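You operate a simulated robot arm through the tools that you are given. There is no shell and no other tool. Be economical: measure what you need, move in short steps, check, and stop when the job is done.

The job below is to be done with a simulated robot arm. You get a single attempt, and the scene is never put back.

JOB
Wipe the oil stain off stand six and put the bag of rings in the grey tray.
Fine: slide the black tape off the stain into the corner by the table; use the grey rag and lay it back. What is to be rubbed or washed off counts as gone when no trace of it is left.
Where things are to end (x, y in the base frame): tape within 50 mm of [380, 500].

It is judged by the outcome, as a careful person would: the job done as asked, and still so three seconds after it is handed in. It fails if anything else is knocked over, pushed out of place, dropped, spilled or broken.

ROBOT AND FRAMES
A 7-joint arm with a two-finger parallel gripper, fixed in place. Base frame: the origin is at the foot of the arm, x ahead of it, y to its left, z up. Lengths are in mm, angles in degrees, forces in N, time in s.
Its first joint turns from -132.0 to 132.0 degrees. Payload 3.91 kg.
The TCP is the grasp point between the finger pads, 30 mm short of the fingertips. In the tool frame z runs along the fingers and y along their closing line. Largest opening 110 mm; finger width 20, thickness 10; the body of the gripper, 48 by 112 mm, starts 55 mm behind the TCP.
Orientation is that of the tool frame in the base frame, as [roll, pitch, yaw] about the fixed x, y, z axes, in that order (R = Rz(yaw) Ry(pitch) Rx(roll)). With the fingers straight down and closing along the base's y, the tool's x points along the base's -x, its y along +y and its z along -z.

CONTROLS
- The arm moves only by the tool step_arm. Its argument "commands" is a list of rows, each an object (a shift or turn left out is 0, a gripper value left out holds the last) with "travel": the shift along the base's x, y, z in mm, a list of three; "rot": the turn, a rotation vector about the base's x, y, z in degrees, a list of three; "fingers": the gripper command, from -1 (shut) to 1 (fully open), values between in proportion. In form: [{"travel": [dx, dy, dz], "rot": [ax, ay, az], "fingers": fingers}, ...]. A call has 1 to 12 rows; each row is the pose to reach, as a shift and turn from the pose commanded when the call began. Rows are played at 5 a second. More than 50 mm and 8.6 degrees between two rows, or a gripper value outside its range, and nothing of the call is played. A pose out of reach is approached as far as the arm can. The call stops where the force on the tool passes 90 N (or 10 N more than at its start, if that is more) or the arm is blocked; 0.2 s more then pass. Each finger travels about 108 mm/s and halts on what it meets, pressing with about 34 N; the grip force reading is that of the motor and also rises with nothing between the fingers. The clock runs only during rows and for 0.2 s after the last one: add rows that repeat a pose to give the fingers time. It gives the time, the measured TCP pose, the force on the tool (base axes), the opening and the grip force at its end, in the units of the frame above (readings bear some noise), with the torque about the TCP (base axes, N m) and any sound that the robot's microphone picked up, and new pictures: "views" is both (left out), scene, wrist or none.
- Cameras (640 x 400 px; columns grow to the right, rows downward): "scene" is fixed at [48.8, 651.1, 1406.7]; the picture's right is [0.81, 0.58, 0.00], its down [-0.07, 0.10, -0.99] and it looks along [-0.58, 0.81, 0.12] (base axes); focal length 214 px, centre (320, 200). "wrist" rides on the gripper at [72, 17, -103] in the tool frame; the picture's right is [-0.23, 0.97, 0.00], its down [-0.76, -0.18, -0.62] and it looks along [-0.61, -0.14, 0.78] (tool axes); focal length 222 px, centre (320, 200).
- point_at(camera, pixels): there is no depth. For up to 12 entries [column, row, z] of the newest picture of that camera ("zoom" is the newest enlarged one), the place [x, y] in the base frame at which the ray of that pixel passes the height z, good to about 2 mm. The clock stands still meanwhile.
- zoom(camera, box): a new picture of the part [left, top, right, bottom] of that camera's present view, enlarged. The clock stands still meanwhile.
- close_job(): hands the job in; it is judged then, once.

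Go step by step. Measure first, check grasps and placings, and put right what went wrong. The budget is 80 turns and 200 pictures, counting those below and the enlarged ones. Unless the task says otherwise, let go and move clear before handing in.

The tools are called after "Call:" as a command line: name --argument value ..., lists and objects as JSON in quotes. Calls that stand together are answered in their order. step_arm: Moves the arm, as the interface text tells. Its arguments: {"type":"object","properties":{"commands":{"type":"array"},"views":{"type":"string","enum":["both","scene","wrist","none"]}},"required":["commands"]} The other tools are called the same way: point_at (camera, pixels) gives the place at which the rays of pixels pass given heights; zoom (camera, box) takes an enlarged picture of a part of a camera's view; close_job () hands the job in.

At the start:

```text
clock: 0.0
tcp_pos: [456.4, 208.8, 1215.0]
ee_rot: [-180.0, -0.1, -179.9]
contact_force: [-0.4, 0.2, -1.0]
ft_torque: [0.01, 0.01, -0.03]
finger_gap: 110.0
grasp_force: 0.1
```

scene: 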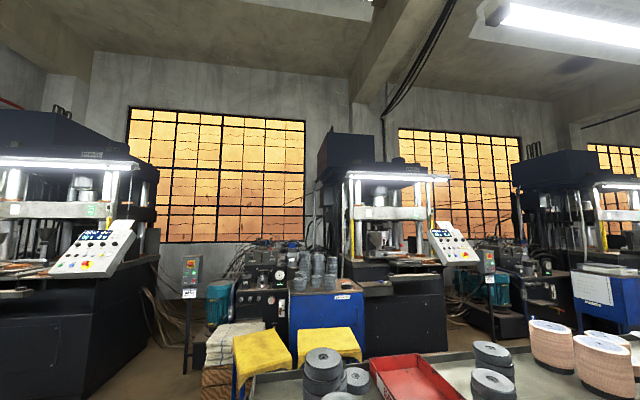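
wrist: 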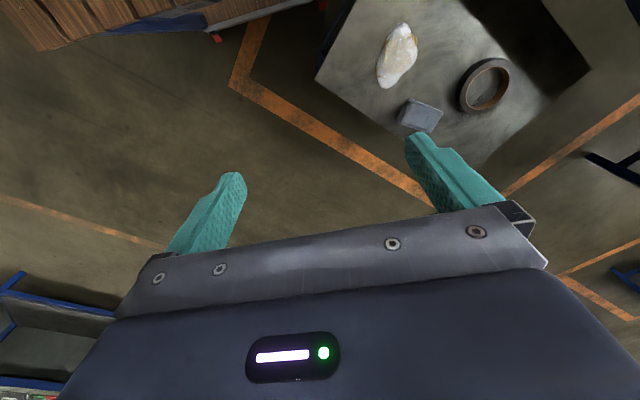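

The wrist picture shows a stand at upper right with a white bag (398,55), a grey block or rag (420,113) and a black ring, perhaps the tape (485,85). I'll enlarge both views.

Call:
zoom --camera "wrist" --box '[300, 0, 620, 200]'

Call:
zoom --camera "scene" --box '[180, 230, 640, 400]'

Call:
zoom --camera "wrist" --box '[0, 0, 320, 200]'

```text
2.00 times, centred on (460, 100) of wrist
```

zoom: 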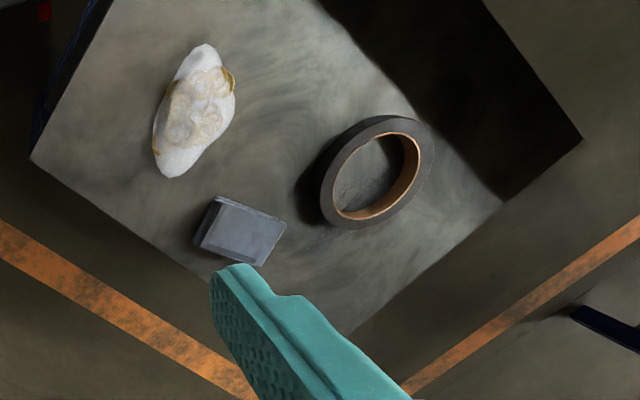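

```text
1.39 times, centred on (410, 315) of scene
```

zoom: 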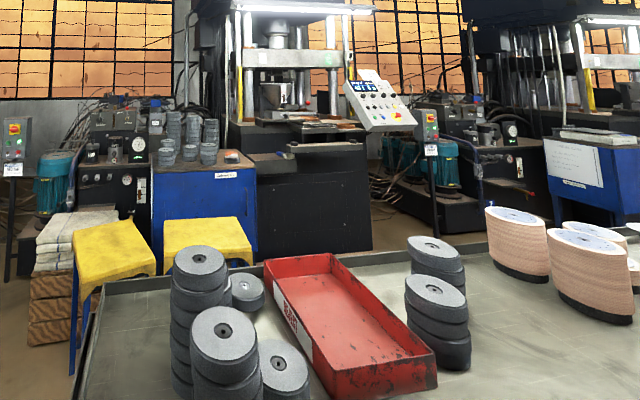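

```text
2.00 times, centred on (160, 100) of wrist
```

zoom: 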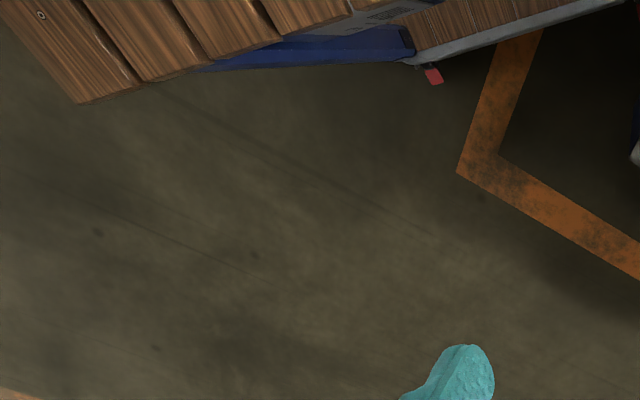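

The stand holds the bag, a grey folded rag and the tape. The stain must be under the tape. I don't see the tray or stand labels yet, so I'll move left and back at this height to look, which also gives parallax for the heights.

Call:
point_at --camera "wrist" --pixels '[[398, 55, 0], [398, 55, 400], [398, 55, 800], [485, 85, 0], [485, 85, 400], [485, 85, 800], [316, 80, 0], [316, 80, 400], [316, 80, 800]]'

Call:
step_arm --commands '[{"travel": [-30, 35, 0]}, {"travel": [-60, 70, 0]}, {"travel": [-90, 105, 0]}, {"travel": [-120, 140, 0]}, {"travel": [-150, 175, 0]}, {"travel": [-150, 200, 0]}]' --views "wrist"

```text
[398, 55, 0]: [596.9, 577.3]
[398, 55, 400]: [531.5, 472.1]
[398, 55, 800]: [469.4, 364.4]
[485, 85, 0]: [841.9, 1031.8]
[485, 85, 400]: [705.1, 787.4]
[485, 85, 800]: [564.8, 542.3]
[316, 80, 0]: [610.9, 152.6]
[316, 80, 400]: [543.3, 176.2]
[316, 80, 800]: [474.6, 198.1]
```

```text
clock: 1.4
tcp_pos: [304.4, 409.1, 1212.9]
ee_rot: [-180.0, 0.1, 180.0]
contact_force: [-0.4, 0.3, 0.6]
ft_torque: [0.0, 0.0, -0.04]
finger_gap: 110.0
grasp_force: 0.1
```

wrist: 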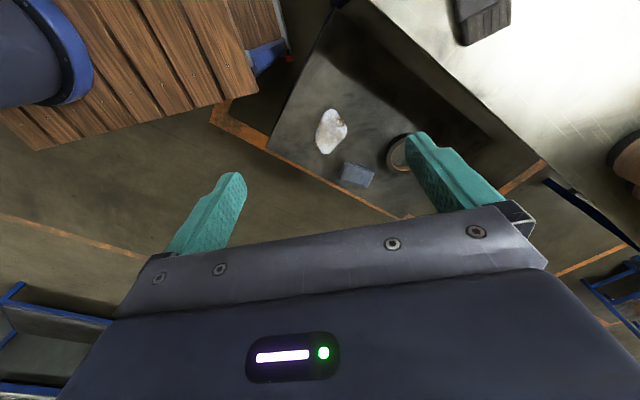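

The bag moved to (331,131) and the tape to (400,155). A table with a dark edge and bright surface shows at upper right. I'll work out the stand's height from the parallax.

Call:
point_at --camera "wrist" --pixels '[[331, 131, 0], [331, 131, 400], [331, 131, 800], [268, 148, 0], [268, 148, 400], [268, 148, 800], [357, 175, 400], [480, 20, 400], [480, 20, 800]]'

Call:
zoom --camera "wrist" --box '[230, 0, 640, 256]'

```text
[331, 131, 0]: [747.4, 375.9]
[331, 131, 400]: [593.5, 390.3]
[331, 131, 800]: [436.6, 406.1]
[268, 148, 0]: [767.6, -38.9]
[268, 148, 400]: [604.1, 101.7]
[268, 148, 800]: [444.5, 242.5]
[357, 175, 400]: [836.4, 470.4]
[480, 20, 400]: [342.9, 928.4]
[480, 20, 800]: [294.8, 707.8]
```

```text
1.56 times, centred on (435, 128) of wrist
```

zoom: 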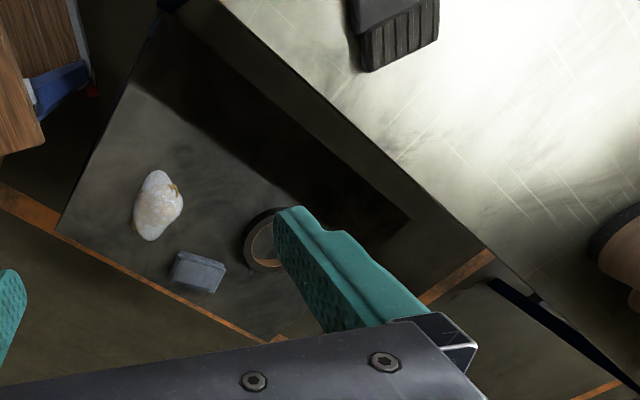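

The rays put the stand top near z≈600, with the bag around (498,418). The grey tray still isn't in view, so I'll yaw the wrist to look around.

Call:
step_arm --commands '[{"rot": [0, 0, 8]}, {"rot": [0, 0, 16]}, {"rot": [0, 0, 24]}, {"rot": [0, 0, 32]}, {"rot": [0, 0, 40]}, {"rot": [0, 0, 48]}, {"rot": [0, 0, 56]}, {"rot": [0, 0, 64]}, {"rot": [0, 0, 72]}, {"rot": [0, 0, 80]}, {"rot": [0, 0, 88]}]' --views "wrist"

Call:
step_arm --commands '[{"travel": [40, -40, 0], "rot": [0, 0, -8]}, {"travel": [60, -80, 0], "rot": [0, 0, -16]}, {"travel": [80, -120, 0], "rot": [0, 0, -24]}, {"travel": [100, -160, 0], "rot": [0, 0, -32]}, {"travel": [120, -200, 0], "rot": [0, 0, -40]}, {"travel": [140, -240, 0], "rot": [0, 0, -48]}, {"travel": [150, -285, 0], "rot": [0, 0, -56]}, {"travel": [160, -330, 0], "rot": [0, 0, -64]}, {"travel": [160, -375, 0], "rot": [0, 0, -72]}, {"travel": [160, -420, 0], "rot": [0, 0, -80]}, {"travel": [160, -460, 0], "rot": [0, 0, -88]}]' --views "wrist"

```text
clock: 3.8
tcp_pos: [307.5, 410.6, 1215.5]
ee_rot: [-179.9, 0.0, -91.9]
contact_force: [0.1, 1.0, -0.9]
ft_torque: [0.0, 0.02, 0.0]
finger_gap: 110.2
grasp_force: 0.1
```

wrist: 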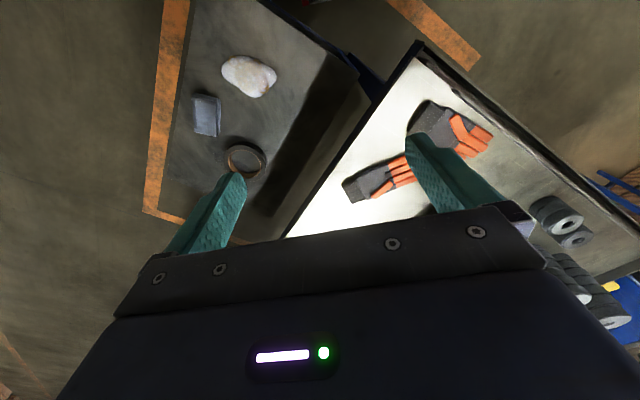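

```text
refused: row 1 steps farther than a row can; nothing moved
```

The table beyond the stand holds gloves and rings but no grey tray. My last command failed because its first row was too long, so I'll swing to the other side with shorter steps.

Call:
step_arm --commands '[{"travel": [10, -40, 0], "rot": [0, 0, -8]}, {"travel": [20, -80, 0], "rot": [0, 0, -16]}, {"travel": [30, -120, 0], "rot": [0, 0, -24]}, {"travel": [40, -160, 0], "rot": [0, 0, -32]}, {"travel": [50, -200, 0], "rot": [0, 0, -40]}, {"travel": [60, -240, 0], "rot": [0, 0, -48]}, {"travel": [70, -280, 0], "rot": [0, 0, -56]}, {"travel": [80, -320, 0], "rot": [0, 0, -64]}, {"travel": [90, -360, 0], "rot": [0, 0, -72]}, {"travel": [100, -400, 0], "rot": [0, 0, -80]}, {"travel": [110, -440, 0], "rot": [0, 0, -88]}]' --views "wrist"

Call:
step_arm --commands '[{"travel": [10, -40, 0], "rot": [0, 0, -8]}, {"travel": [10, -80, 0], "rot": [0, 0, -16]}, {"travel": [10, -120, 0], "rot": [0, 0, -24]}, {"travel": [0, -160, 0], "rot": [0, 0, -32]}, {"travel": [0, -200, 0], "rot": [0, 0, -40]}, {"travel": [0, -240, 0], "rot": [0, 0, -48]}, {"travel": [0, -280, 0], "rot": [0, 0, -56]}, {"travel": [0, -320, 0], "rot": [0, 0, -64]}, {"travel": [0, -360, 0], "rot": [0, 0, -72]}, {"travel": [0, -380, 0], "rot": [0, 0, -80]}, {"travel": [0, -380, 0], "rot": [0, 0, -88]}]' --views "wrist"

```text
clock: 6.2
tcp_pos: [415.5, -31.2, 1216.1]
ee_rot: [-180.0, 0.0, 179.9]
contact_force: [-0.4, 0.3, -0.2]
ft_torque: [-0.04, 0.04, -0.01]
finger_gap: 109.9
grasp_force: 0.1
```

wrist: 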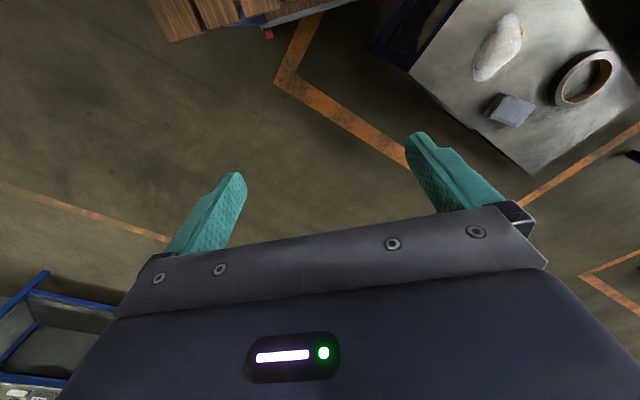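

```text
clock: 8.6
tcp_pos: [417.9, -411.5, 1215.0]
ee_rot: [-179.9, 0.0, 91.9]
contact_force: [0.1, 0.5, 0.3]
ft_torque: [0.03, -0.01, -0.03]
finger_gap: 109.9
grasp_force: 0.0
```

wrist: 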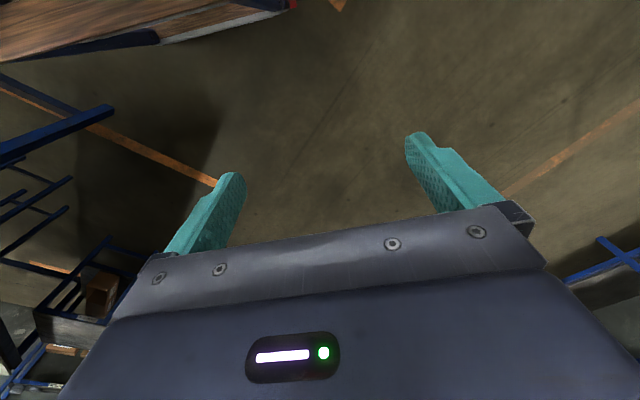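

Still no tray, only floor and blue racks. The wooden bench by the robot base is the other nearby surface, so I'll turn the camera to face it.

Call:
step_arm --commands '[{"travel": [0, 0, 0], "rot": [0, 0, -8]}, {"travel": [10, 20, 0], "rot": [0, 0, -16]}, {"travel": [20, 60, 0], "rot": [0, 0, -24]}, {"travel": [30, 100, 0], "rot": [0, 0, -32]}, {"travel": [40, 140, 0], "rot": [0, 0, -40]}, {"travel": [50, 180, 0], "rot": [0, 0, -48]}, {"travel": [50, 220, 0], "rot": [0, 0, -56]}, {"travel": [50, 260, 0], "rot": [0, 0, -64]}, {"travel": [50, 300, 0], "rot": [0, 0, -72]}, {"travel": [50, 300, 0], "rot": [0, 0, -80]}, {"travel": [50, 300, 0], "rot": [0, 0, -88]}]' --views "wrist"

```text
clock: 11.0
tcp_pos: [467.5, -107.9, 1214.7]
ee_rot: [-179.9, 0.0, 3.9]
contact_force: [0.1, -0.2, 0.0]
ft_torque: [0.01, 0.0, -0.01]
finger_gap: 109.7
grasp_force: 0.1
```

wrist: 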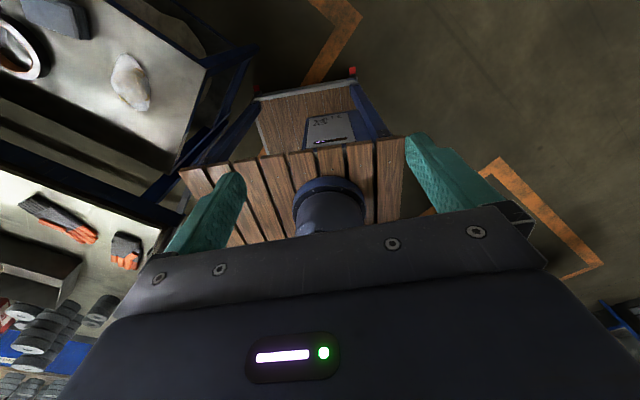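

The bench is the robot's own base. On the table at left there is a grey box shape near (35,268), so I'll enlarge that.

Call:
zoom --camera "wrist" --box '[0, 160, 240, 310]'

Call:
point_at --camera "wrist" --pixels '[[131, 82, 600], [131, 82, 620], [30, 265, 600], [30, 265, 400], [30, 265, 800], [65, 215, 600]]'

Call:
zoom --camera "wrist" --box '[0, 0, 240, 150]'

```text
2.67 times, centred on (120, 235) of wrist
```

zoom: 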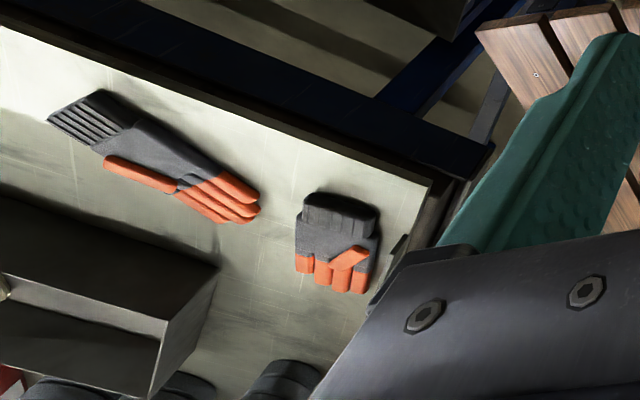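

```text
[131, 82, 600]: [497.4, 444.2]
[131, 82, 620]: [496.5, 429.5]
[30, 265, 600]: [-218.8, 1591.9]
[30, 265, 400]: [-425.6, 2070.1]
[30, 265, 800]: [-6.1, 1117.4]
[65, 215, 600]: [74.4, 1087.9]
```

```text
2.67 times, centred on (120, 75) of wrist
```

zoom: 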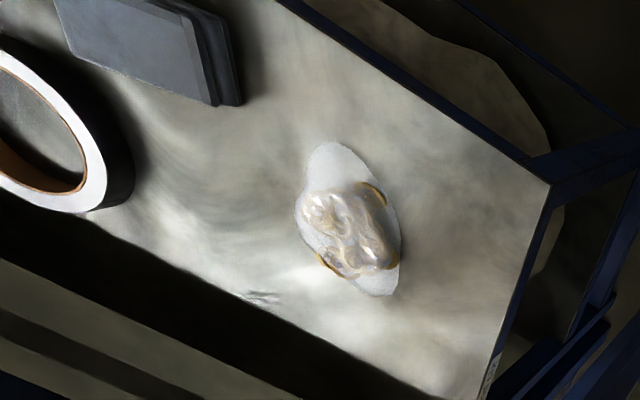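

That box at (35,268) on the table looks like the grey tray. I'll unwind the yaw while moving left, keeping high, to look at it from above.

Call:
step_arm --commands '[{"travel": [0, 20, 0], "rot": [0, 0, 8]}, {"travel": [0, 60, 0], "rot": [0, 0, 16]}, {"travel": [0, 100, 0], "rot": [0, 0, 24]}, {"travel": [0, 140, 0], "rot": [0, 0, 32]}, {"travel": [0, 180, 0], "rot": [0, 0, 40]}, {"travel": [0, 220, 0], "rot": [0, 0, 48]}, {"travel": [0, 260, 0], "rot": [0, 0, 56]}, {"travel": [-20, 300, 0], "rot": [0, 0, 64]}, {"travel": [-40, 340, 0], "rot": [0, 0, 72]}, {"travel": [-60, 380, 0], "rot": [0, 0, 80]}, {"travel": [-80, 420, 0], "rot": [0, 0, 88]}, {"travel": [-100, 460, 0], "rot": [0, 0, 96]}]' --views "none"

Call:
step_arm --commands '[{"travel": [-10, 20, 0], "rot": [0, 0, 8]}, {"travel": [-20, 40, 0], "rot": [0, 0, 16]}, {"travel": [-40, 60, 0], "rot": [0, 0, 24]}, {"travel": [-60, 80, 0], "rot": [0, 0, 32]}, {"travel": [-80, 100, 0], "rot": [0, 0, 40]}, {"travel": [-100, 120, 0], "rot": [0, 0, 48]}, {"travel": [-120, 140, 0], "rot": [0, 0, 56]}, {"travel": [-140, 160, 0], "rot": [0, 0, 64]}, {"travel": [-160, 180, 0], "rot": [0, 0, 72]}, {"travel": [-180, 200, 0], "rot": [0, 0, 80]}, {"travel": [-200, 210, 0], "rot": [0, 0, 88]}, {"travel": [-220, 210, 0], "rot": [0, 0, 96]}]' --views "both"

```text
clock: 13.6
tcp_pos: [370.0, 352.9, 1213.6]
ee_rot: [-179.9, 0.0, 100.2]
contact_force: [-1.4, 0.2, -1.1]
ft_torque: [0.0, -0.03, 0.01]
finger_gap: 110.1
grasp_force: 0.1
```

```text
clock: 16.2
tcp_pos: [146.1, 560.8, 1216.5]
ee_rot: [-180.0, 0.0, -163.8]
contact_force: [0.4, 0.3, -0.3]
ft_torque: [0.04, 0.04, 0.01]
finger_gap: 110.0
grasp_force: 0.0
```

scene: 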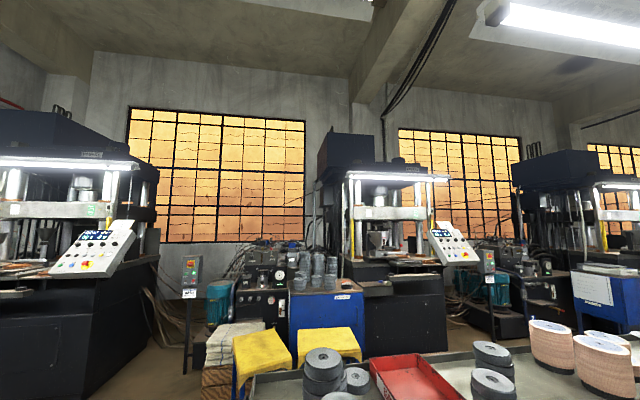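
wrist: 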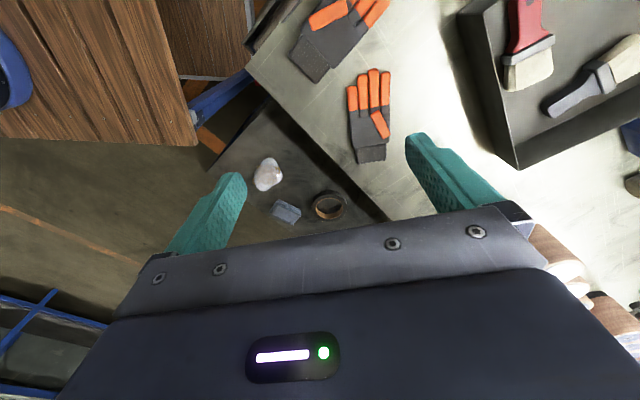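

A grey tray with two brushes in it is now visible at upper right (550,80). I'll yaw to face it directly.

Call:
step_arm --commands '[{"rot": [0, 0, 8]}, {"rot": [0, 0, 16]}, {"rot": [0, 0, 24]}, {"rot": [0, 0, 32]}, {"rot": [0, 0, 40]}, {"rot": [0, 0, 48]}, {"rot": [0, 0, 56]}, {"rot": [0, 0, 64]}, {"rot": [0, 0, 72]}]' --views "wrist"

```text
clock: 18.2
tcp_pos: [147.4, 559.9, 1215.8]
ee_rot: [179.9, 0.0, -91.9]
contact_force: [0.8, -0.2, 0.9]
ft_torque: [0.02, -0.01, 0.0]
finger_gap: 109.8
grasp_force: 0.1
```

wrist: 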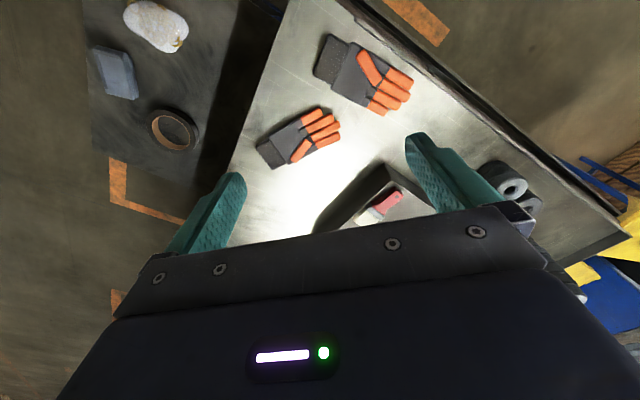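

The tray is partly hidden by the gripper, near (390,200). I'll shift further along +y to see it whole.

Call:
step_arm --commands '[{"travel": [0, 45, 0]}, {"travel": [-15, 90, 0]}, {"travel": [-30, 135, 0]}, {"travel": [-30, 180, 0]}, {"travel": [-30, 225, 0]}]' --views "wrist"

```text
clock: 19.4
tcp_pos: [118.7, 783.8, 1217.0]
ee_rot: [-180.0, 0.1, -92.0]
contact_force: [1.2, -1.1, 0.5]
ft_torque: [0.02, 0.01, -0.04]
finger_gap: 109.8
grasp_force: 0.1
```

wrist: 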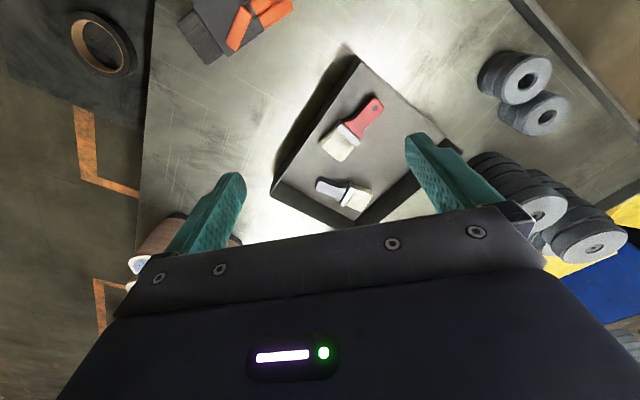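

The tray is clear now, with corners near (355,55), (272,190) and (360,225). Two brushes lie inside it. Parallax puts the rim at about z=870, so I'll enlarge and measure.

Call:
zoom --camera "wrist" --box '[240, 40, 480, 240]'

Call:
point_at --camera "wrist" --pixels '[[355, 55, 870], [272, 190, 870], [360, 225, 870], [456, 142, 870], [383, 98, 830], [322, 148, 830], [318, 182, 830], [368, 205, 830], [205, 62, 830], [152, 20, 830], [142, 130, 830]]'

```text
2.00 times, centred on (360, 140) of wrist
```

zoom: 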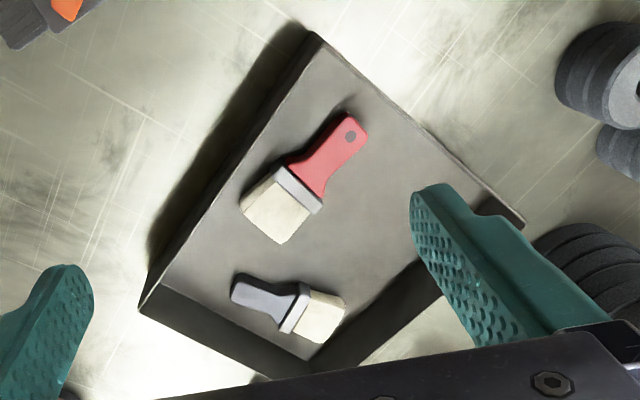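

```text
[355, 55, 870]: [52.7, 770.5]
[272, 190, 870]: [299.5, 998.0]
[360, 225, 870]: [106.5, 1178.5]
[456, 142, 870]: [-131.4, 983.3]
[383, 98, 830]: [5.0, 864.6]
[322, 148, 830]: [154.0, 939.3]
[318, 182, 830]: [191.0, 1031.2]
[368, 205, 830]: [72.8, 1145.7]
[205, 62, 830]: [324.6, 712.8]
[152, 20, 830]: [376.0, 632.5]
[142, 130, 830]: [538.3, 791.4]
```

The tray rim is at z≈870 and there's a free pocket near (-20,945), away from both brushes. Next I'll go above the stand for a close look at the tape, rag, bag and stain.

Call:
step_arm --commands '[{"travel": [35, -35, 0], "rot": [0, 0, -8]}, {"travel": [70, -70, 0], "rot": [0, 0, -16]}, {"travel": [105, -105, 0], "rot": [0, 0, -24]}, {"travel": [140, -140, 0], "rot": [0, 0, -32]}, {"travel": [175, -175, 0], "rot": [0, 0, -40]}, {"travel": [210, -210, 0], "rot": [0, 0, -48]}, {"travel": [245, -245, 0], "rot": [0, 0, -56]}, {"travel": [280, -280, 0], "rot": [0, 0, -64]}, {"travel": [310, -310, 0], "rot": [0, 0, -72]}, {"travel": [330, -340, 0], "rot": [0, 0, -80]}, {"travel": [330, -370, 0], "rot": [0, 0, -88]}]' --views "wrist"

Call:
step_arm --commands '[{"travel": [0, 0, -45]}, {"travel": [0, 0, -90]}, {"travel": [0, 0, -135]}, {"travel": [0, 0, -180]}, {"travel": [0, 0, -225]}, {"travel": [0, 0, -270]}]' --views "wrist"

```text
clock: 21.8
tcp_pos: [446.2, 412.7, 1214.6]
ee_rot: [179.9, 0.0, 179.9]
contact_force: [0.3, 0.5, 0.2]
ft_torque: [-0.07, -0.01, -0.01]
finger_gap: 110.0
grasp_force: 0.1
```

wrist: 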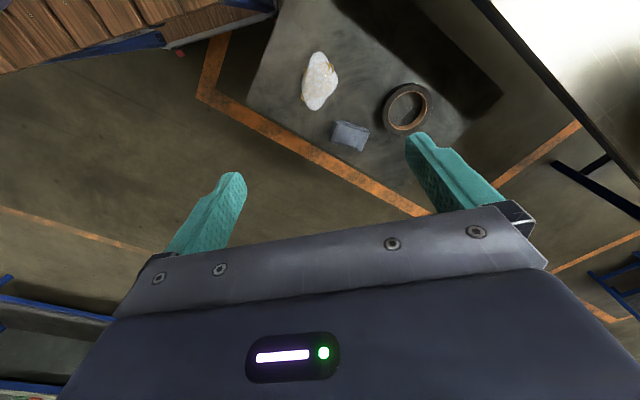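

```text
clock: 23.2
tcp_pos: [446.0, 412.4, 947.6]
ee_rot: [180.0, 0.1, -180.0]
contact_force: [0.8, -0.9, 1.3]
ft_torque: [0.0, -0.01, 0.0]
finger_gap: 109.7
grasp_force: 0.1
```

wrist: 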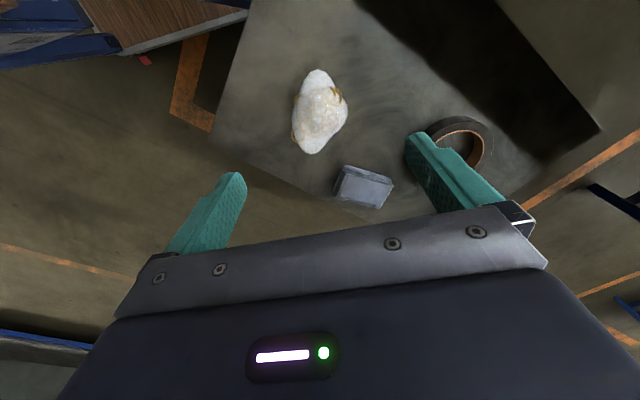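

The stand is at z≈650 by rough parallax, and the bag and rag are well clear of each other. I'll shift to frame the tape and the stain under it.

Call:
step_arm --commands '[{"travel": [25, 35, 0]}, {"travel": [50, 75, 0]}, {"travel": [75, 110, 0]}, {"travel": [100, 140, 0]}]' --views "wrist"

Call:
zoom --camera "wrist" --box '[160, 0, 560, 250]'

```text
clock: 24.2
tcp_pos: [549.7, 557.1, 947.9]
ee_rot: [180.0, 0.0, 179.9]
contact_force: [-0.8, 0.6, -0.1]
ft_torque: [-0.01, 0.0, -0.01]
finger_gap: 110.0
grasp_force: 0.1
```

wrist: 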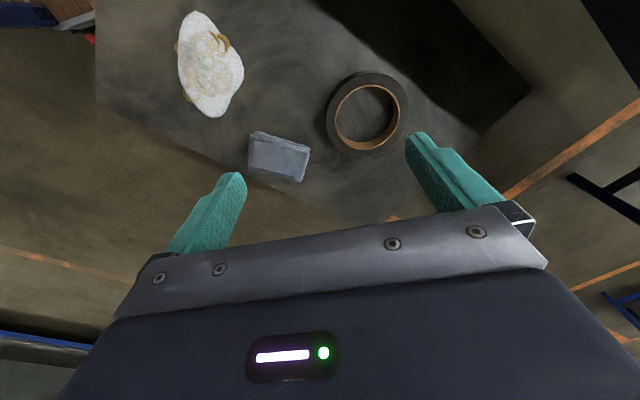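

```text
1.60 times, centred on (360, 125) of wrist
```

zoom: 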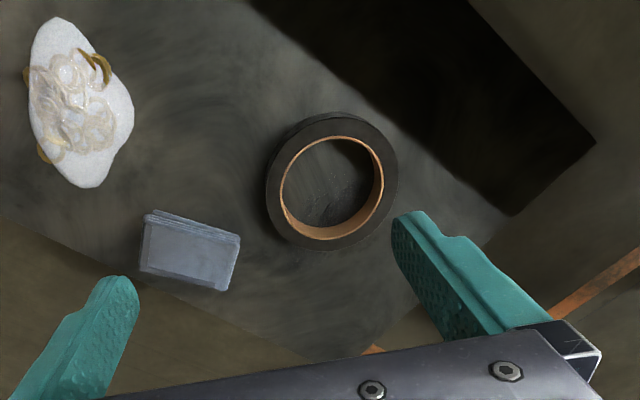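

The dark oil shows inside the ring at (365,110), and my parallax puts the stand top at z≈655. I'll measure everything at that height.

Call:
point_at --camera "wrist" --pixels '[[533, 89, 655], [97, 100, 655], [480, 135, 655], [367, 112, 655], [327, 105, 670], [409, 112, 670], [367, 73, 670], [367, 157, 670], [279, 157, 670], [210, 68, 665], [190, 12, 660], [215, 117, 660]]'

Call:
point_at --camera "wrist" --pixels '[[252, 132, 672], [310, 148, 672], [300, 182, 672], [247, 172, 672], [178, 65, 660], [243, 75, 660], [95, 20, 655], [310, 0, 655]]'

```text
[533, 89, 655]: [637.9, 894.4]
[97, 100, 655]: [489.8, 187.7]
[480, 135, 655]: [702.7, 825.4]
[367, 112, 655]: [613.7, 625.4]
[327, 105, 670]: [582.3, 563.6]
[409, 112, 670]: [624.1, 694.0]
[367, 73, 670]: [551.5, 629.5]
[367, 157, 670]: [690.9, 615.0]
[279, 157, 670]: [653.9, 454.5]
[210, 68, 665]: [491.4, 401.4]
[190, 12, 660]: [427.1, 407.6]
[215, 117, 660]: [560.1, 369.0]
```

```text
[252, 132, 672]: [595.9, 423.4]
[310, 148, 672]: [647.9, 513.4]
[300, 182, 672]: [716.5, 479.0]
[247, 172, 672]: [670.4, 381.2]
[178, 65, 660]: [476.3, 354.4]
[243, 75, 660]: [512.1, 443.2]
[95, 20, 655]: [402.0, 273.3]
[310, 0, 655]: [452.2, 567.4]
```

The tape's centre is about (617,625) with an outer diameter of about 130, and the bag at (491,401) is clear of the straight path to (380,500). The hole is about 90 wide, so I'll hold it by spreading the fingers inside. First I'll turn to yaw -135 and hover over it.

Call:
step_arm --commands '[{"travel": [13, 13, -20], "rot": [0, 0, 8], "fingers": 0.6}, {"travel": [26, 26, -40], "rot": [0, 0, 16], "fingers": 0.3}, {"travel": [39, 39, -60], "rot": [0, 0, 24], "fingers": 0}, {"travel": [52, 52, -90], "rot": [0, 0, 32], "fingers": -0.2}, {"travel": [62, 62, -120], "rot": [0, 0, 40], "fingers": -0.2}, {"travel": [67, 68, -150], "rot": [0, 0, 45], "fingers": -0.2}]' --views "wrist"

Call:
zoom --camera "wrist" --box '[160, 60, 480, 260]'

```text
clock: 25.6
tcp_pos: [613.5, 622.9, 796.9]
ee_rot: [180.0, 0.0, -135.0]
contact_force: [-0.3, -0.6, 0.5]
ft_torque: [-0.03, -0.02, 0.01]
finger_gap: 43.9
grasp_force: 0.0
```

wrist: 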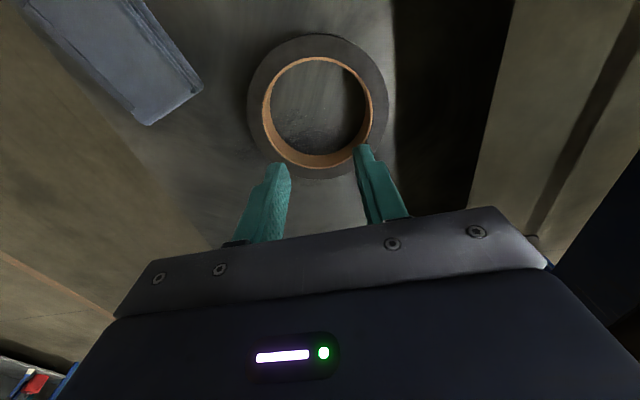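

```text
2.00 times, centred on (320, 160) of wrist
```

zoom: 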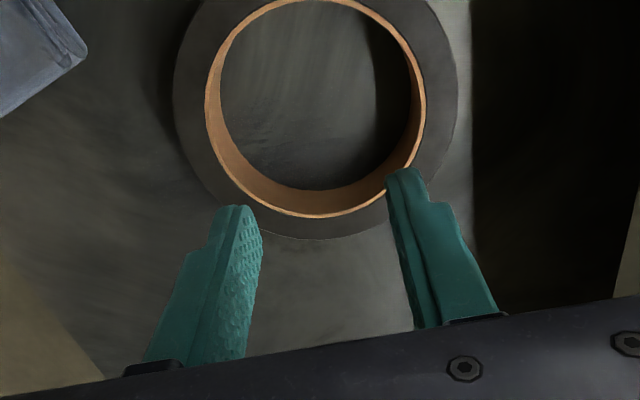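

The ring's hole spans (263..373, 57..167) in this view. I'll locate its centre at plausible top heights and compare with the estimate from the previous view.

Call:
point_at --camera "wrist" --pixels '[[318, 106, 655], [318, 106, 670], [318, 106, 685], [263, 106, 670], [373, 106, 670], [318, 57, 670], [318, 167, 670], [318, 34, 670], [318, 181, 670], [247, 103, 670], [390, 103, 670]]'

```text
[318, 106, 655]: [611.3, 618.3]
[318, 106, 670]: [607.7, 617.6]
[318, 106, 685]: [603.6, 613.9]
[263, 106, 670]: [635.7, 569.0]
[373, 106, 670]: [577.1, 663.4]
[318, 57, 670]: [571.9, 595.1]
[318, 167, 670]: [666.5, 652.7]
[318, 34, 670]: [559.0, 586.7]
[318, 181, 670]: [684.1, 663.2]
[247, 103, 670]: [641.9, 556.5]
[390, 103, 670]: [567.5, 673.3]
```

The hole is about 110 wide and centred near (618,623). I'll descend inside it to TCP z≈700 and check.

Call:
step_arm --commands '[{"travel": [4, 0, -30]}, {"travel": [4, 0, -60]}, {"travel": [4, 0, -97]}]' --views "wrist"

```text
clock: 26.4
tcp_pos: [616.6, 625.4, 699.2]
ee_rot: [179.9, -0.1, -134.9]
contact_force: [0.3, -0.8, -0.6]
ft_torque: [0.01, 0.0, 0.0]
finger_gap: 44.3
grasp_force: 0.0
```

wrist: 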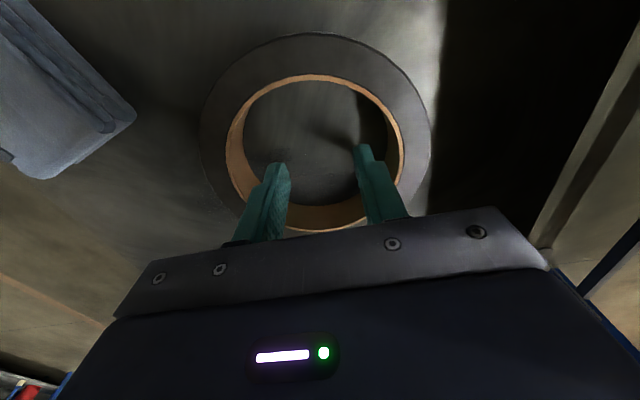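

The fingertips at (280,165) and (365,150) lie within the hole. I'll descend in small steps, watching for contact with the stand.

Call:
step_arm --commands '[{"travel": [0, 0, -4]}, {"travel": [0, 0, -8]}]' --views "none"

Call:
step_arm --commands '[{"travel": [0, 0, -3]}, {"travel": [0, 0, -5]}]' --views "wrist"

```text
clock: 27.0
tcp_pos: [616.3, 622.5, 691.5]
ee_rot: [179.9, 0.0, -134.9]
contact_force: [-0.8, -0.6, 0.4]
ft_torque: [-0.03, -0.04, -0.01]
finger_gap: 44.0
grasp_force: 0.0
```

```text
clock: 27.6
tcp_pos: [616.4, 623.0, 690.6]
ee_rot: [-180.0, 0.2, -135.0]
contact_force: [-10.4, -16.5, 44.2]
ft_torque: [-1.01, 0.42, 0.22]
finger_gap: 43.8
grasp_force: 0.1
```

wrist: 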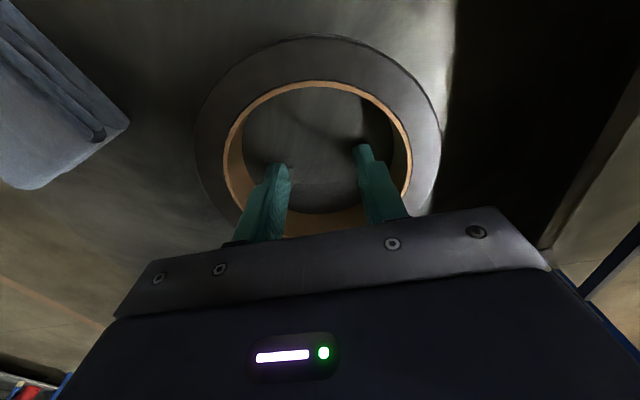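

The tips touched the stand at TCP z≈690.6, so the stand top is at z≈660. I'll raise slightly and spread the fingers inside the ring.

Call:
step_arm --commands '[{"travel": [0, 0, 7]}, {"travel": [0, 0, 7], "fingers": 0.3}, {"travel": [0, 0, 7], "fingers": 0.9}, {"travel": [0, 0, 7], "fingers": 0.9}, {"travel": [0, 0, 7], "fingers": 0.9}]' --views "wrist"

```text
clock: 28.8
tcp_pos: [617.0, 623.0, 693.0]
ee_rot: [-179.9, 0.1, -134.9]
contact_force: [0.3, 0.3, -1.6]
ft_torque: [-0.01, -0.01, -0.01]
finger_gap: 79.8
grasp_force: 0.0
```

wrist: 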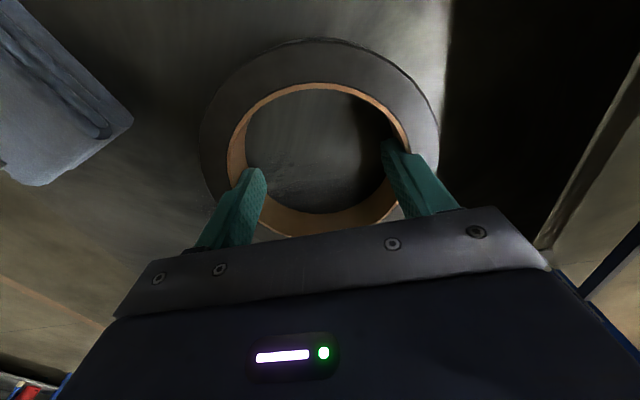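

The fingers stopped at gap 79.8 against the ring's inner wall. I'll slide it in a straight line toward (380,500), most of the way first.

Call:
step_arm --commands '[{"travel": [-18, -9, 0]}, {"travel": [-44, -23, 0]}, {"travel": [-71, -37, 0]}, {"travel": [-98, -51, 0]}, {"travel": [-124, -65, 0]}, {"travel": [-150, -78, 0]}]' --views "wrist"

```text
clock: 30.2
tcp_pos: [469.2, 543.0, 692.8]
ee_rot: [-179.9, 0.0, -135.0]
contact_force: [0.1, -1.0, -1.0]
ft_torque: [-0.01, 0.01, 0.0]
finger_gap: 81.1
grasp_force: 0.1
```

wrist: 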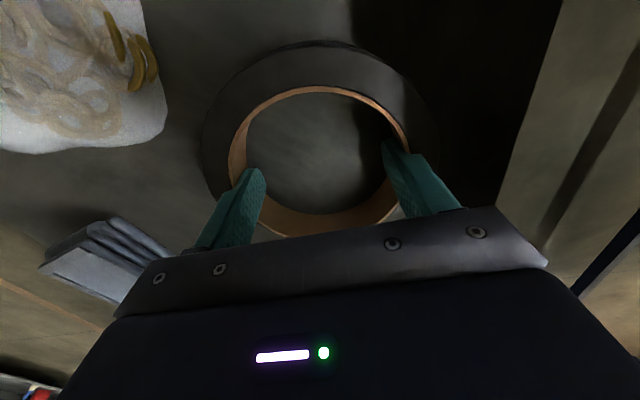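

The ring came along and its left edge at col 203 is clear of the bag edge at col 165. I'll continue to the target.

Call:
step_arm --commands '[{"travel": [-27, -14, 0]}, {"travel": [-54, -28, 0]}, {"travel": [-75, -37, 0]}, {"travel": [-85, -40, 0]}]' --views "wrist"

Call:
point_at --camera "wrist" --pixels '[[230, 150, 680], [410, 150, 680], [320, 86, 680], [320, 236, 680], [203, 150, 680], [438, 150, 680], [320, 45, 680]]'

```text
clock: 31.2
tcp_pos: [381.5, 504.8, 692.7]
ee_rot: [180.0, -0.1, -135.0]
contact_force: [0.2, 0.8, -1.3]
ft_torque: [0.0, 0.03, -0.01]
finger_gap: 81.1
grasp_force: 0.0
```

wrist: 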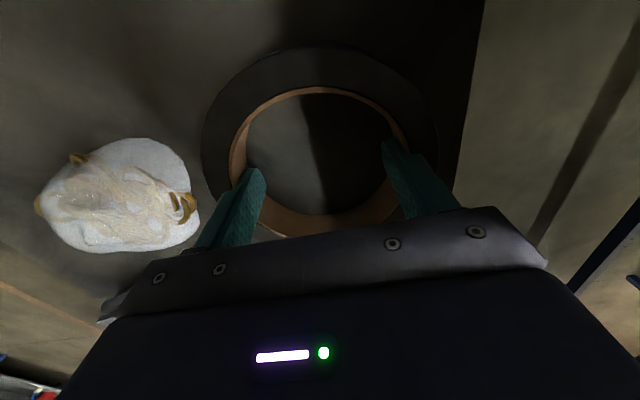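

```text
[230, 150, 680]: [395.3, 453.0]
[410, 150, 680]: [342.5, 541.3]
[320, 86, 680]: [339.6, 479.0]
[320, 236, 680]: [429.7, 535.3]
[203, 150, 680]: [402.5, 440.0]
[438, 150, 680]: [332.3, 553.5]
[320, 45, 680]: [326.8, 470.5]
```

The tape's centre is now about (380,503), well inside the target. I'll draw the fingers in, lift out and view the bared stain.

Call:
step_arm --commands '[{"fingers": 0.0}, {"fingers": -0.2}, {"travel": [0, 0, 40]}, {"travel": [0, 0, 80]}, {"travel": [0, 0, 120]}, {"travel": [0, 0, 160]}, {"travel": [35, 10, 190]}, {"travel": [75, 25, 215]}, {"travel": [115, 35, 240]}]' --views "wrist"

Call:
zoom --camera "wrist" --box '[160, 0, 480, 240]'

```text
clock: 33.2
tcp_pos: [497.2, 542.3, 930.6]
ee_rot: [180.0, 0.1, -134.9]
contact_force: [0.3, 0.1, 0.7]
ft_torque: [-0.04, -0.04, -0.05]
finger_gap: 43.8
grasp_force: 0.1
```

wrist: 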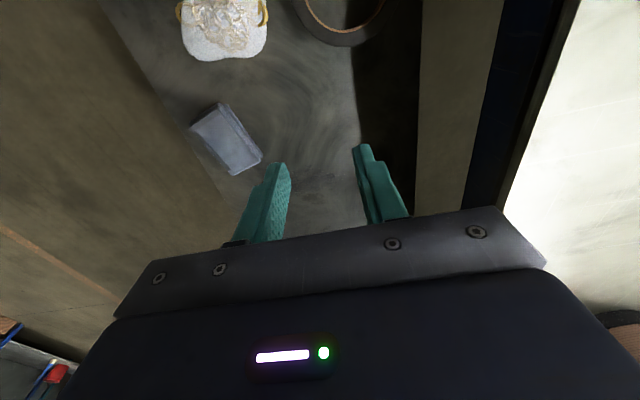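

```text
1.67 times, centred on (320, 120) of wrist
```

zoom: 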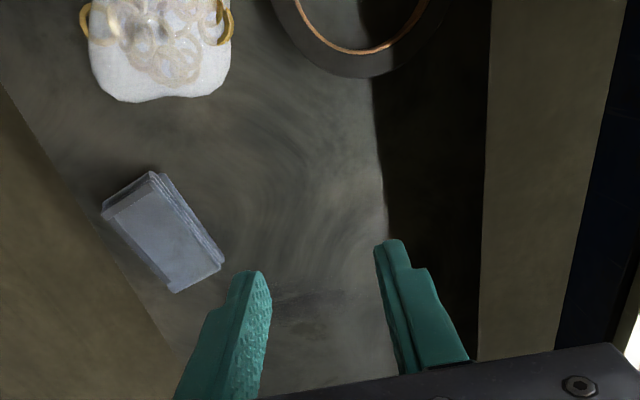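

The tape is released, and a dark smear shows between the fingertips at about (320,180). I'll move forward for a proper look.

Call:
step_arm --commands '[{"travel": [30, 30, 0], "fingers": 0.5}, {"travel": [60, 60, -20], "fingers": 1}, {"travel": [90, 90, -40]}, {"travel": [115, 115, -60]}]' --views "wrist"

Call:
zoom --camera "wrist" --box '[200, 40, 440, 200]'

```text
clock: 34.2
tcp_pos: [612.7, 655.0, 874.7]
ee_rot: [-180.0, 0.1, -134.8]
contact_force: [0.2, -0.2, 0.6]
ft_torque: [0.0, 0.01, 0.0]
finger_gap: 110.1
grasp_force: 0.1
```

wrist: 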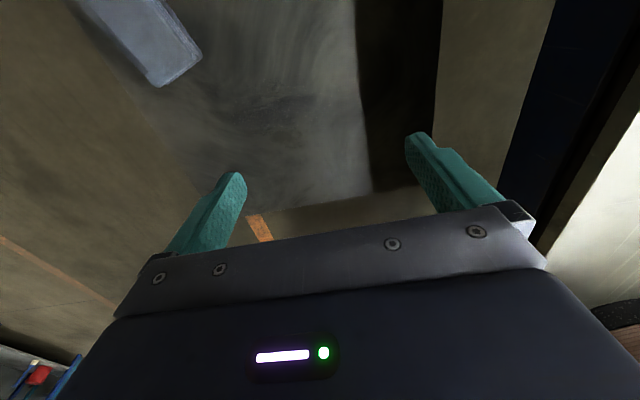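

```text
2.50 times, centred on (320, 120) of wrist
```

zoom: 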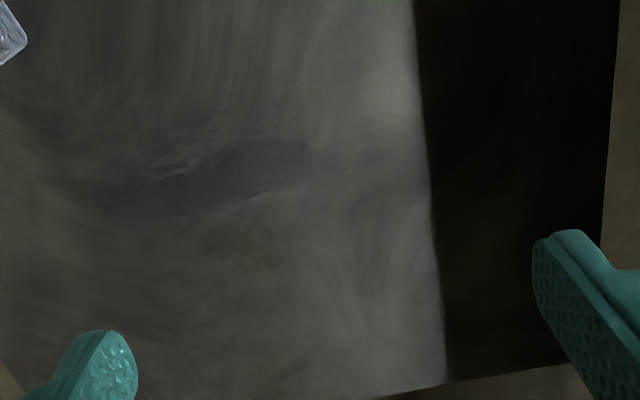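

The stain shows as a dark smear around zoom (110–330, 125–270). I'll measure it and the rag at this height.

Call:
point_at --camera "zoom" --pixels '[[110, 210, 660], [310, 140, 660], [220, 180, 660], [240, 265, 660], [180, 110, 660], [350, 200, 660], [90, 150, 660], [415, 60, 660], [450, 380, 660], [605, 240, 660]]'

Call:
point_at --camera "wrist" --pixels '[[202, 57, 675], [155, 86, 675], [80, 0, 675], [170, 8, 675], [200, 195, 660]]'

```text
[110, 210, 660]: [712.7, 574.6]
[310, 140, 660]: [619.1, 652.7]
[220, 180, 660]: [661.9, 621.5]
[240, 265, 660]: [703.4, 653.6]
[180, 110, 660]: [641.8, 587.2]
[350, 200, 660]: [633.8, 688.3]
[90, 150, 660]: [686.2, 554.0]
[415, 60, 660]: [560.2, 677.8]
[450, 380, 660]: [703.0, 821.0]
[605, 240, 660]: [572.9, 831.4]
```

```text
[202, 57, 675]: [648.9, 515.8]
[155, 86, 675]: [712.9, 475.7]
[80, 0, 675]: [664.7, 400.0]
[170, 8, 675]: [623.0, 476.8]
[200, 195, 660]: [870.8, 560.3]
```

The stain is centred near (662,617), about 120 × 80 mm. The rag is centred near (657,449), about 105 × 78, with its short side along (0.89,-0.45), so I'll grip across that at yaw -117. I'll hover over it to check.

Call:
step_arm --commands '[{"travel": [10, -45, 0], "rot": [0, 0, 4]}, {"travel": [20, -90, -10], "rot": [0, 0, 9]}, {"travel": [30, -135, -30], "rot": [0, 0, 14]}, {"travel": [40, -175, -55], "rot": [0, 0, 18]}, {"travel": [44, -205, -85], "rot": [0, 0, 18]}]' --views "wrist"

Call:
zoom --camera "wrist" --box '[160, 20, 480, 220]'

```text
refused: row 3 steps farther than a row can; nothing moved
```

```text
2.00 times, centred on (320, 120) of wrist
```

zoom: 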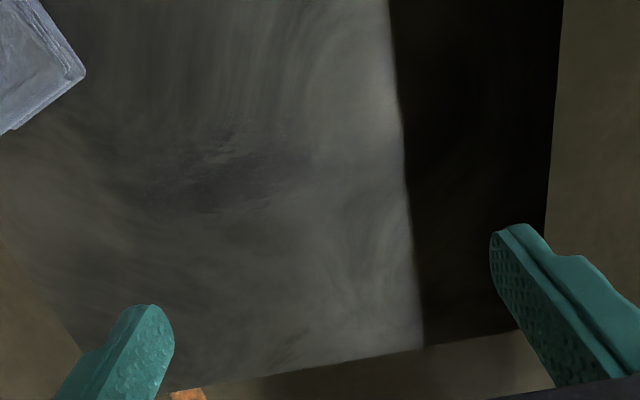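

One row was too long, so I'll repeat the move with smaller steps.

Call:
step_arm --commands '[{"travel": [10, -40, 0], "rot": [0, 0, 4]}, {"travel": [20, -80, -10], "rot": [0, 0, 9]}, {"travel": [30, -120, -25], "rot": [0, 0, 14]}, {"travel": [38, -155, -45], "rot": [0, 0, 18]}, {"travel": [42, -185, -65], "rot": [0, 0, 18]}, {"travel": [44, -206, -85], "rot": [0, 0, 18]}]' --views "wrist"

Call:
zoom --camera "wrist" --box '[160, 20, 480, 220]'

```text
clock: 35.6
tcp_pos: [656.9, 450.1, 791.3]
ee_rot: [-180.0, 0.0, -117.0]
contact_force: [0.0, -0.1, -0.2]
ft_torque: [0.01, 0.02, 0.01]
finger_gap: 110.1
grasp_force: 0.0
```

wrist: 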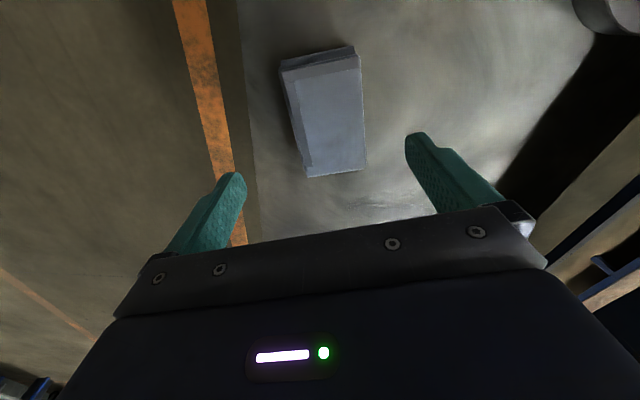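

```text
2.00 times, centred on (320, 120) of wrist
```

zoom: 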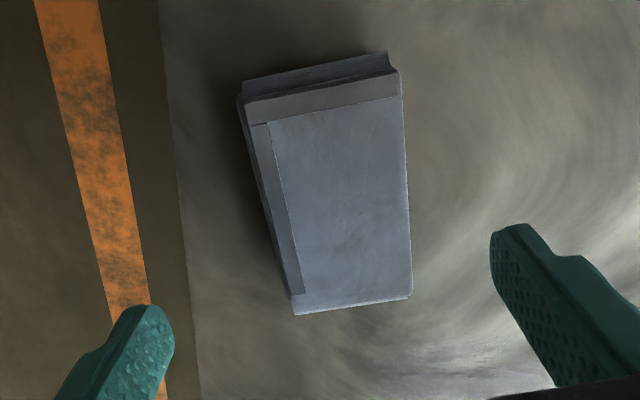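

Call:
point_at --camera "zoom" --pixels '[[240, 98, 668], [398, 70, 675], [411, 297, 675], [295, 313, 670], [411, 297, 662], [295, 313, 662], [172, 100, 660]]'

```text
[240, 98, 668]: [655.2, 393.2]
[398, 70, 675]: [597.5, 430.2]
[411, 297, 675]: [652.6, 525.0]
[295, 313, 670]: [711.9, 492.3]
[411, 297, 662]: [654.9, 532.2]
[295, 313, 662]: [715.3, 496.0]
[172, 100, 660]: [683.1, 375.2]
```

The rag is centred near (654,460), its long axis at 60° and about 68 wide. I'll correct the yaw to -120 and descend to TCP z≈696, so the tips stop about 6 mm above the stand.

Call:
step_arm --commands '[{"travel": [-3, 10, -30], "rot": [0, 0, -3]}, {"travel": [-3, 10, -65], "rot": [0, 0, -3]}, {"travel": [-3, 10, -95], "rot": [0, 0, -3]}]' --views "wrist"

```text
clock: 36.4
tcp_pos: [654.2, 459.3, 693.0]
ee_rot: [180.0, 0.0, -120.0]
contact_force: [0.6, 0.3, -0.7]
ft_torque: [0.0, 0.01, -0.01]
finger_gap: 110.1
grasp_force: 0.2
```

wrist: 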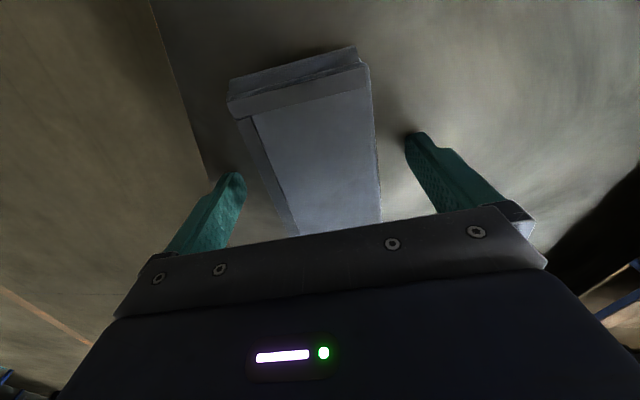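

The fingers straddle the rag evenly. I'll lift 3 mm and close.

Call:
step_arm --commands '[{"travel": [0, 0, 3], "fingers": 0.5}, {"travel": [0, 0, 3], "fingers": 0}, {"travel": [0, 0, 3], "fingers": -0.4}, {"travel": [0, 0, 3], "fingers": -0.4}, {"travel": [0, 0, 3], "fingers": -0.4}]' --views "wrist"

```text
clock: 37.6
tcp_pos: [654.3, 458.5, 695.7]
ee_rot: [180.0, 0.0, -119.9]
contact_force: [1.0, 0.6, 0.2]
ft_torque: [-0.01, 0.01, 0.0]
finger_gap: 69.4
grasp_force: 34.0
```

wrist: 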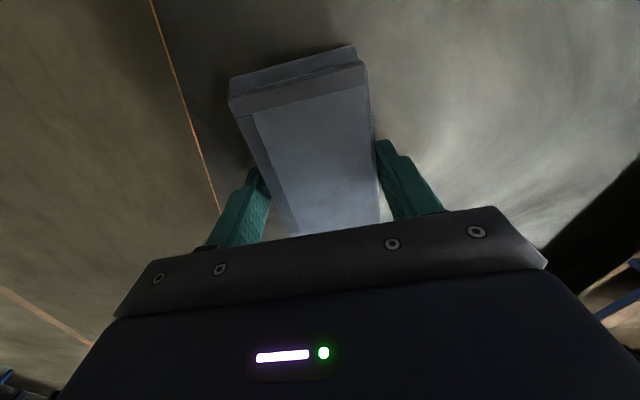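

The rag is gripped at gap 69.4 with 34 N. I'll lift it, carry it over the near end of the stain and lower it.

Call:
step_arm --commands '[{"travel": [0, 0, 20]}, {"travel": [0, 0, 40]}, {"travel": [20, 35, 40]}, {"travel": [40, 70, 40]}, {"travel": [60, 105, 40]}, {"travel": [72, 125, 40]}, {"travel": [72, 125, 25]}, {"travel": [72, 125, 10]}, {"travel": [72, 125, 3]}]' --views "wrist"

```text
clock: 39.6
tcp_pos: [727.0, 582.8, 698.2]
ee_rot: [180.0, 0.0, -120.1]
contact_force: [1.0, 1.0, 0.4]
ft_torque: [0.0, -0.01, -0.04]
finger_gap: 33.0
grasp_force: 0.2
```

wrist: 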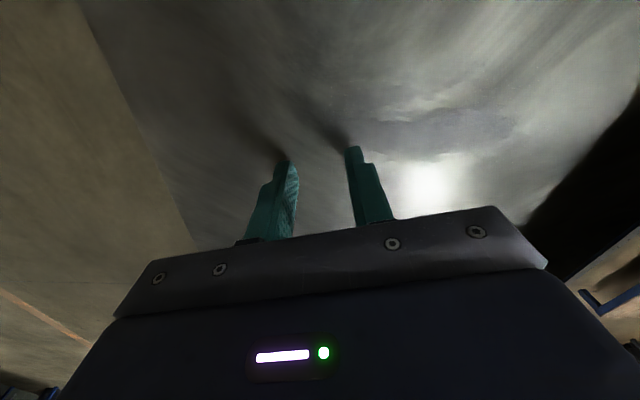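

The gap fell to 33, so the rag slipped out. The grip was too shallow or too light. I'll rise and go back to find it.

Call:
step_arm --commands '[{"travel": [0, 0, 40], "fingers": 0}, {"travel": [-15, -30, 80], "fingers": 0.5}, {"travel": [-30, -60, 110], "fingers": 1}, {"travel": [-50, -95, 130]}, {"travel": [-75, -130, 130]}]' --views "wrist"

Call:
zoom --camera "wrist" --box '[200, 0, 520, 200]'

```text
refused: row 2 steps farther than a row can; nothing moved
```

```text
2.00 times, centred on (360, 100) of wrist
```

zoom: 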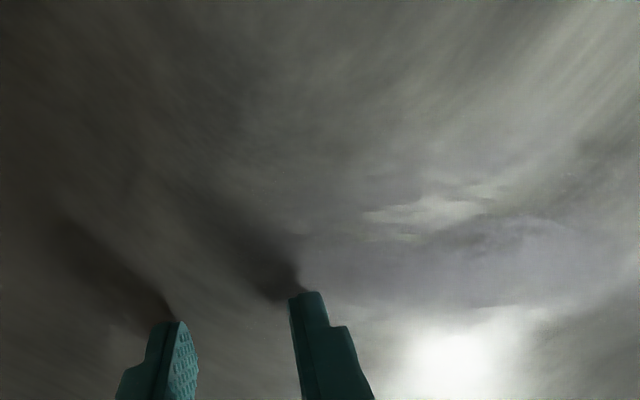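

Call:
step_arm --commands '[{"travel": [0, 0, 40], "fingers": 0}, {"travel": [-10, -20, 80], "fingers": 0.5}, {"travel": [-25, -50, 110], "fingers": 1}, {"travel": [-40, -85, 130]}, {"travel": [-60, -120, 130]}, {"travel": [-72, -125, 130]}]' --views "wrist"

```text
clock: 41.0
tcp_pos: [652.5, 459.3, 829.3]
ee_rot: [180.0, 0.0, -120.0]
contact_force: [-1.0, 0.3, -0.4]
ft_torque: [-0.01, -0.05, 0.0]
finger_gap: 110.3
grasp_force: 0.1
```

wrist: 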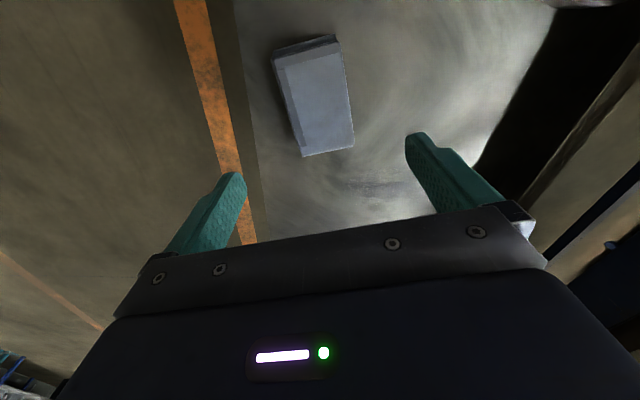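

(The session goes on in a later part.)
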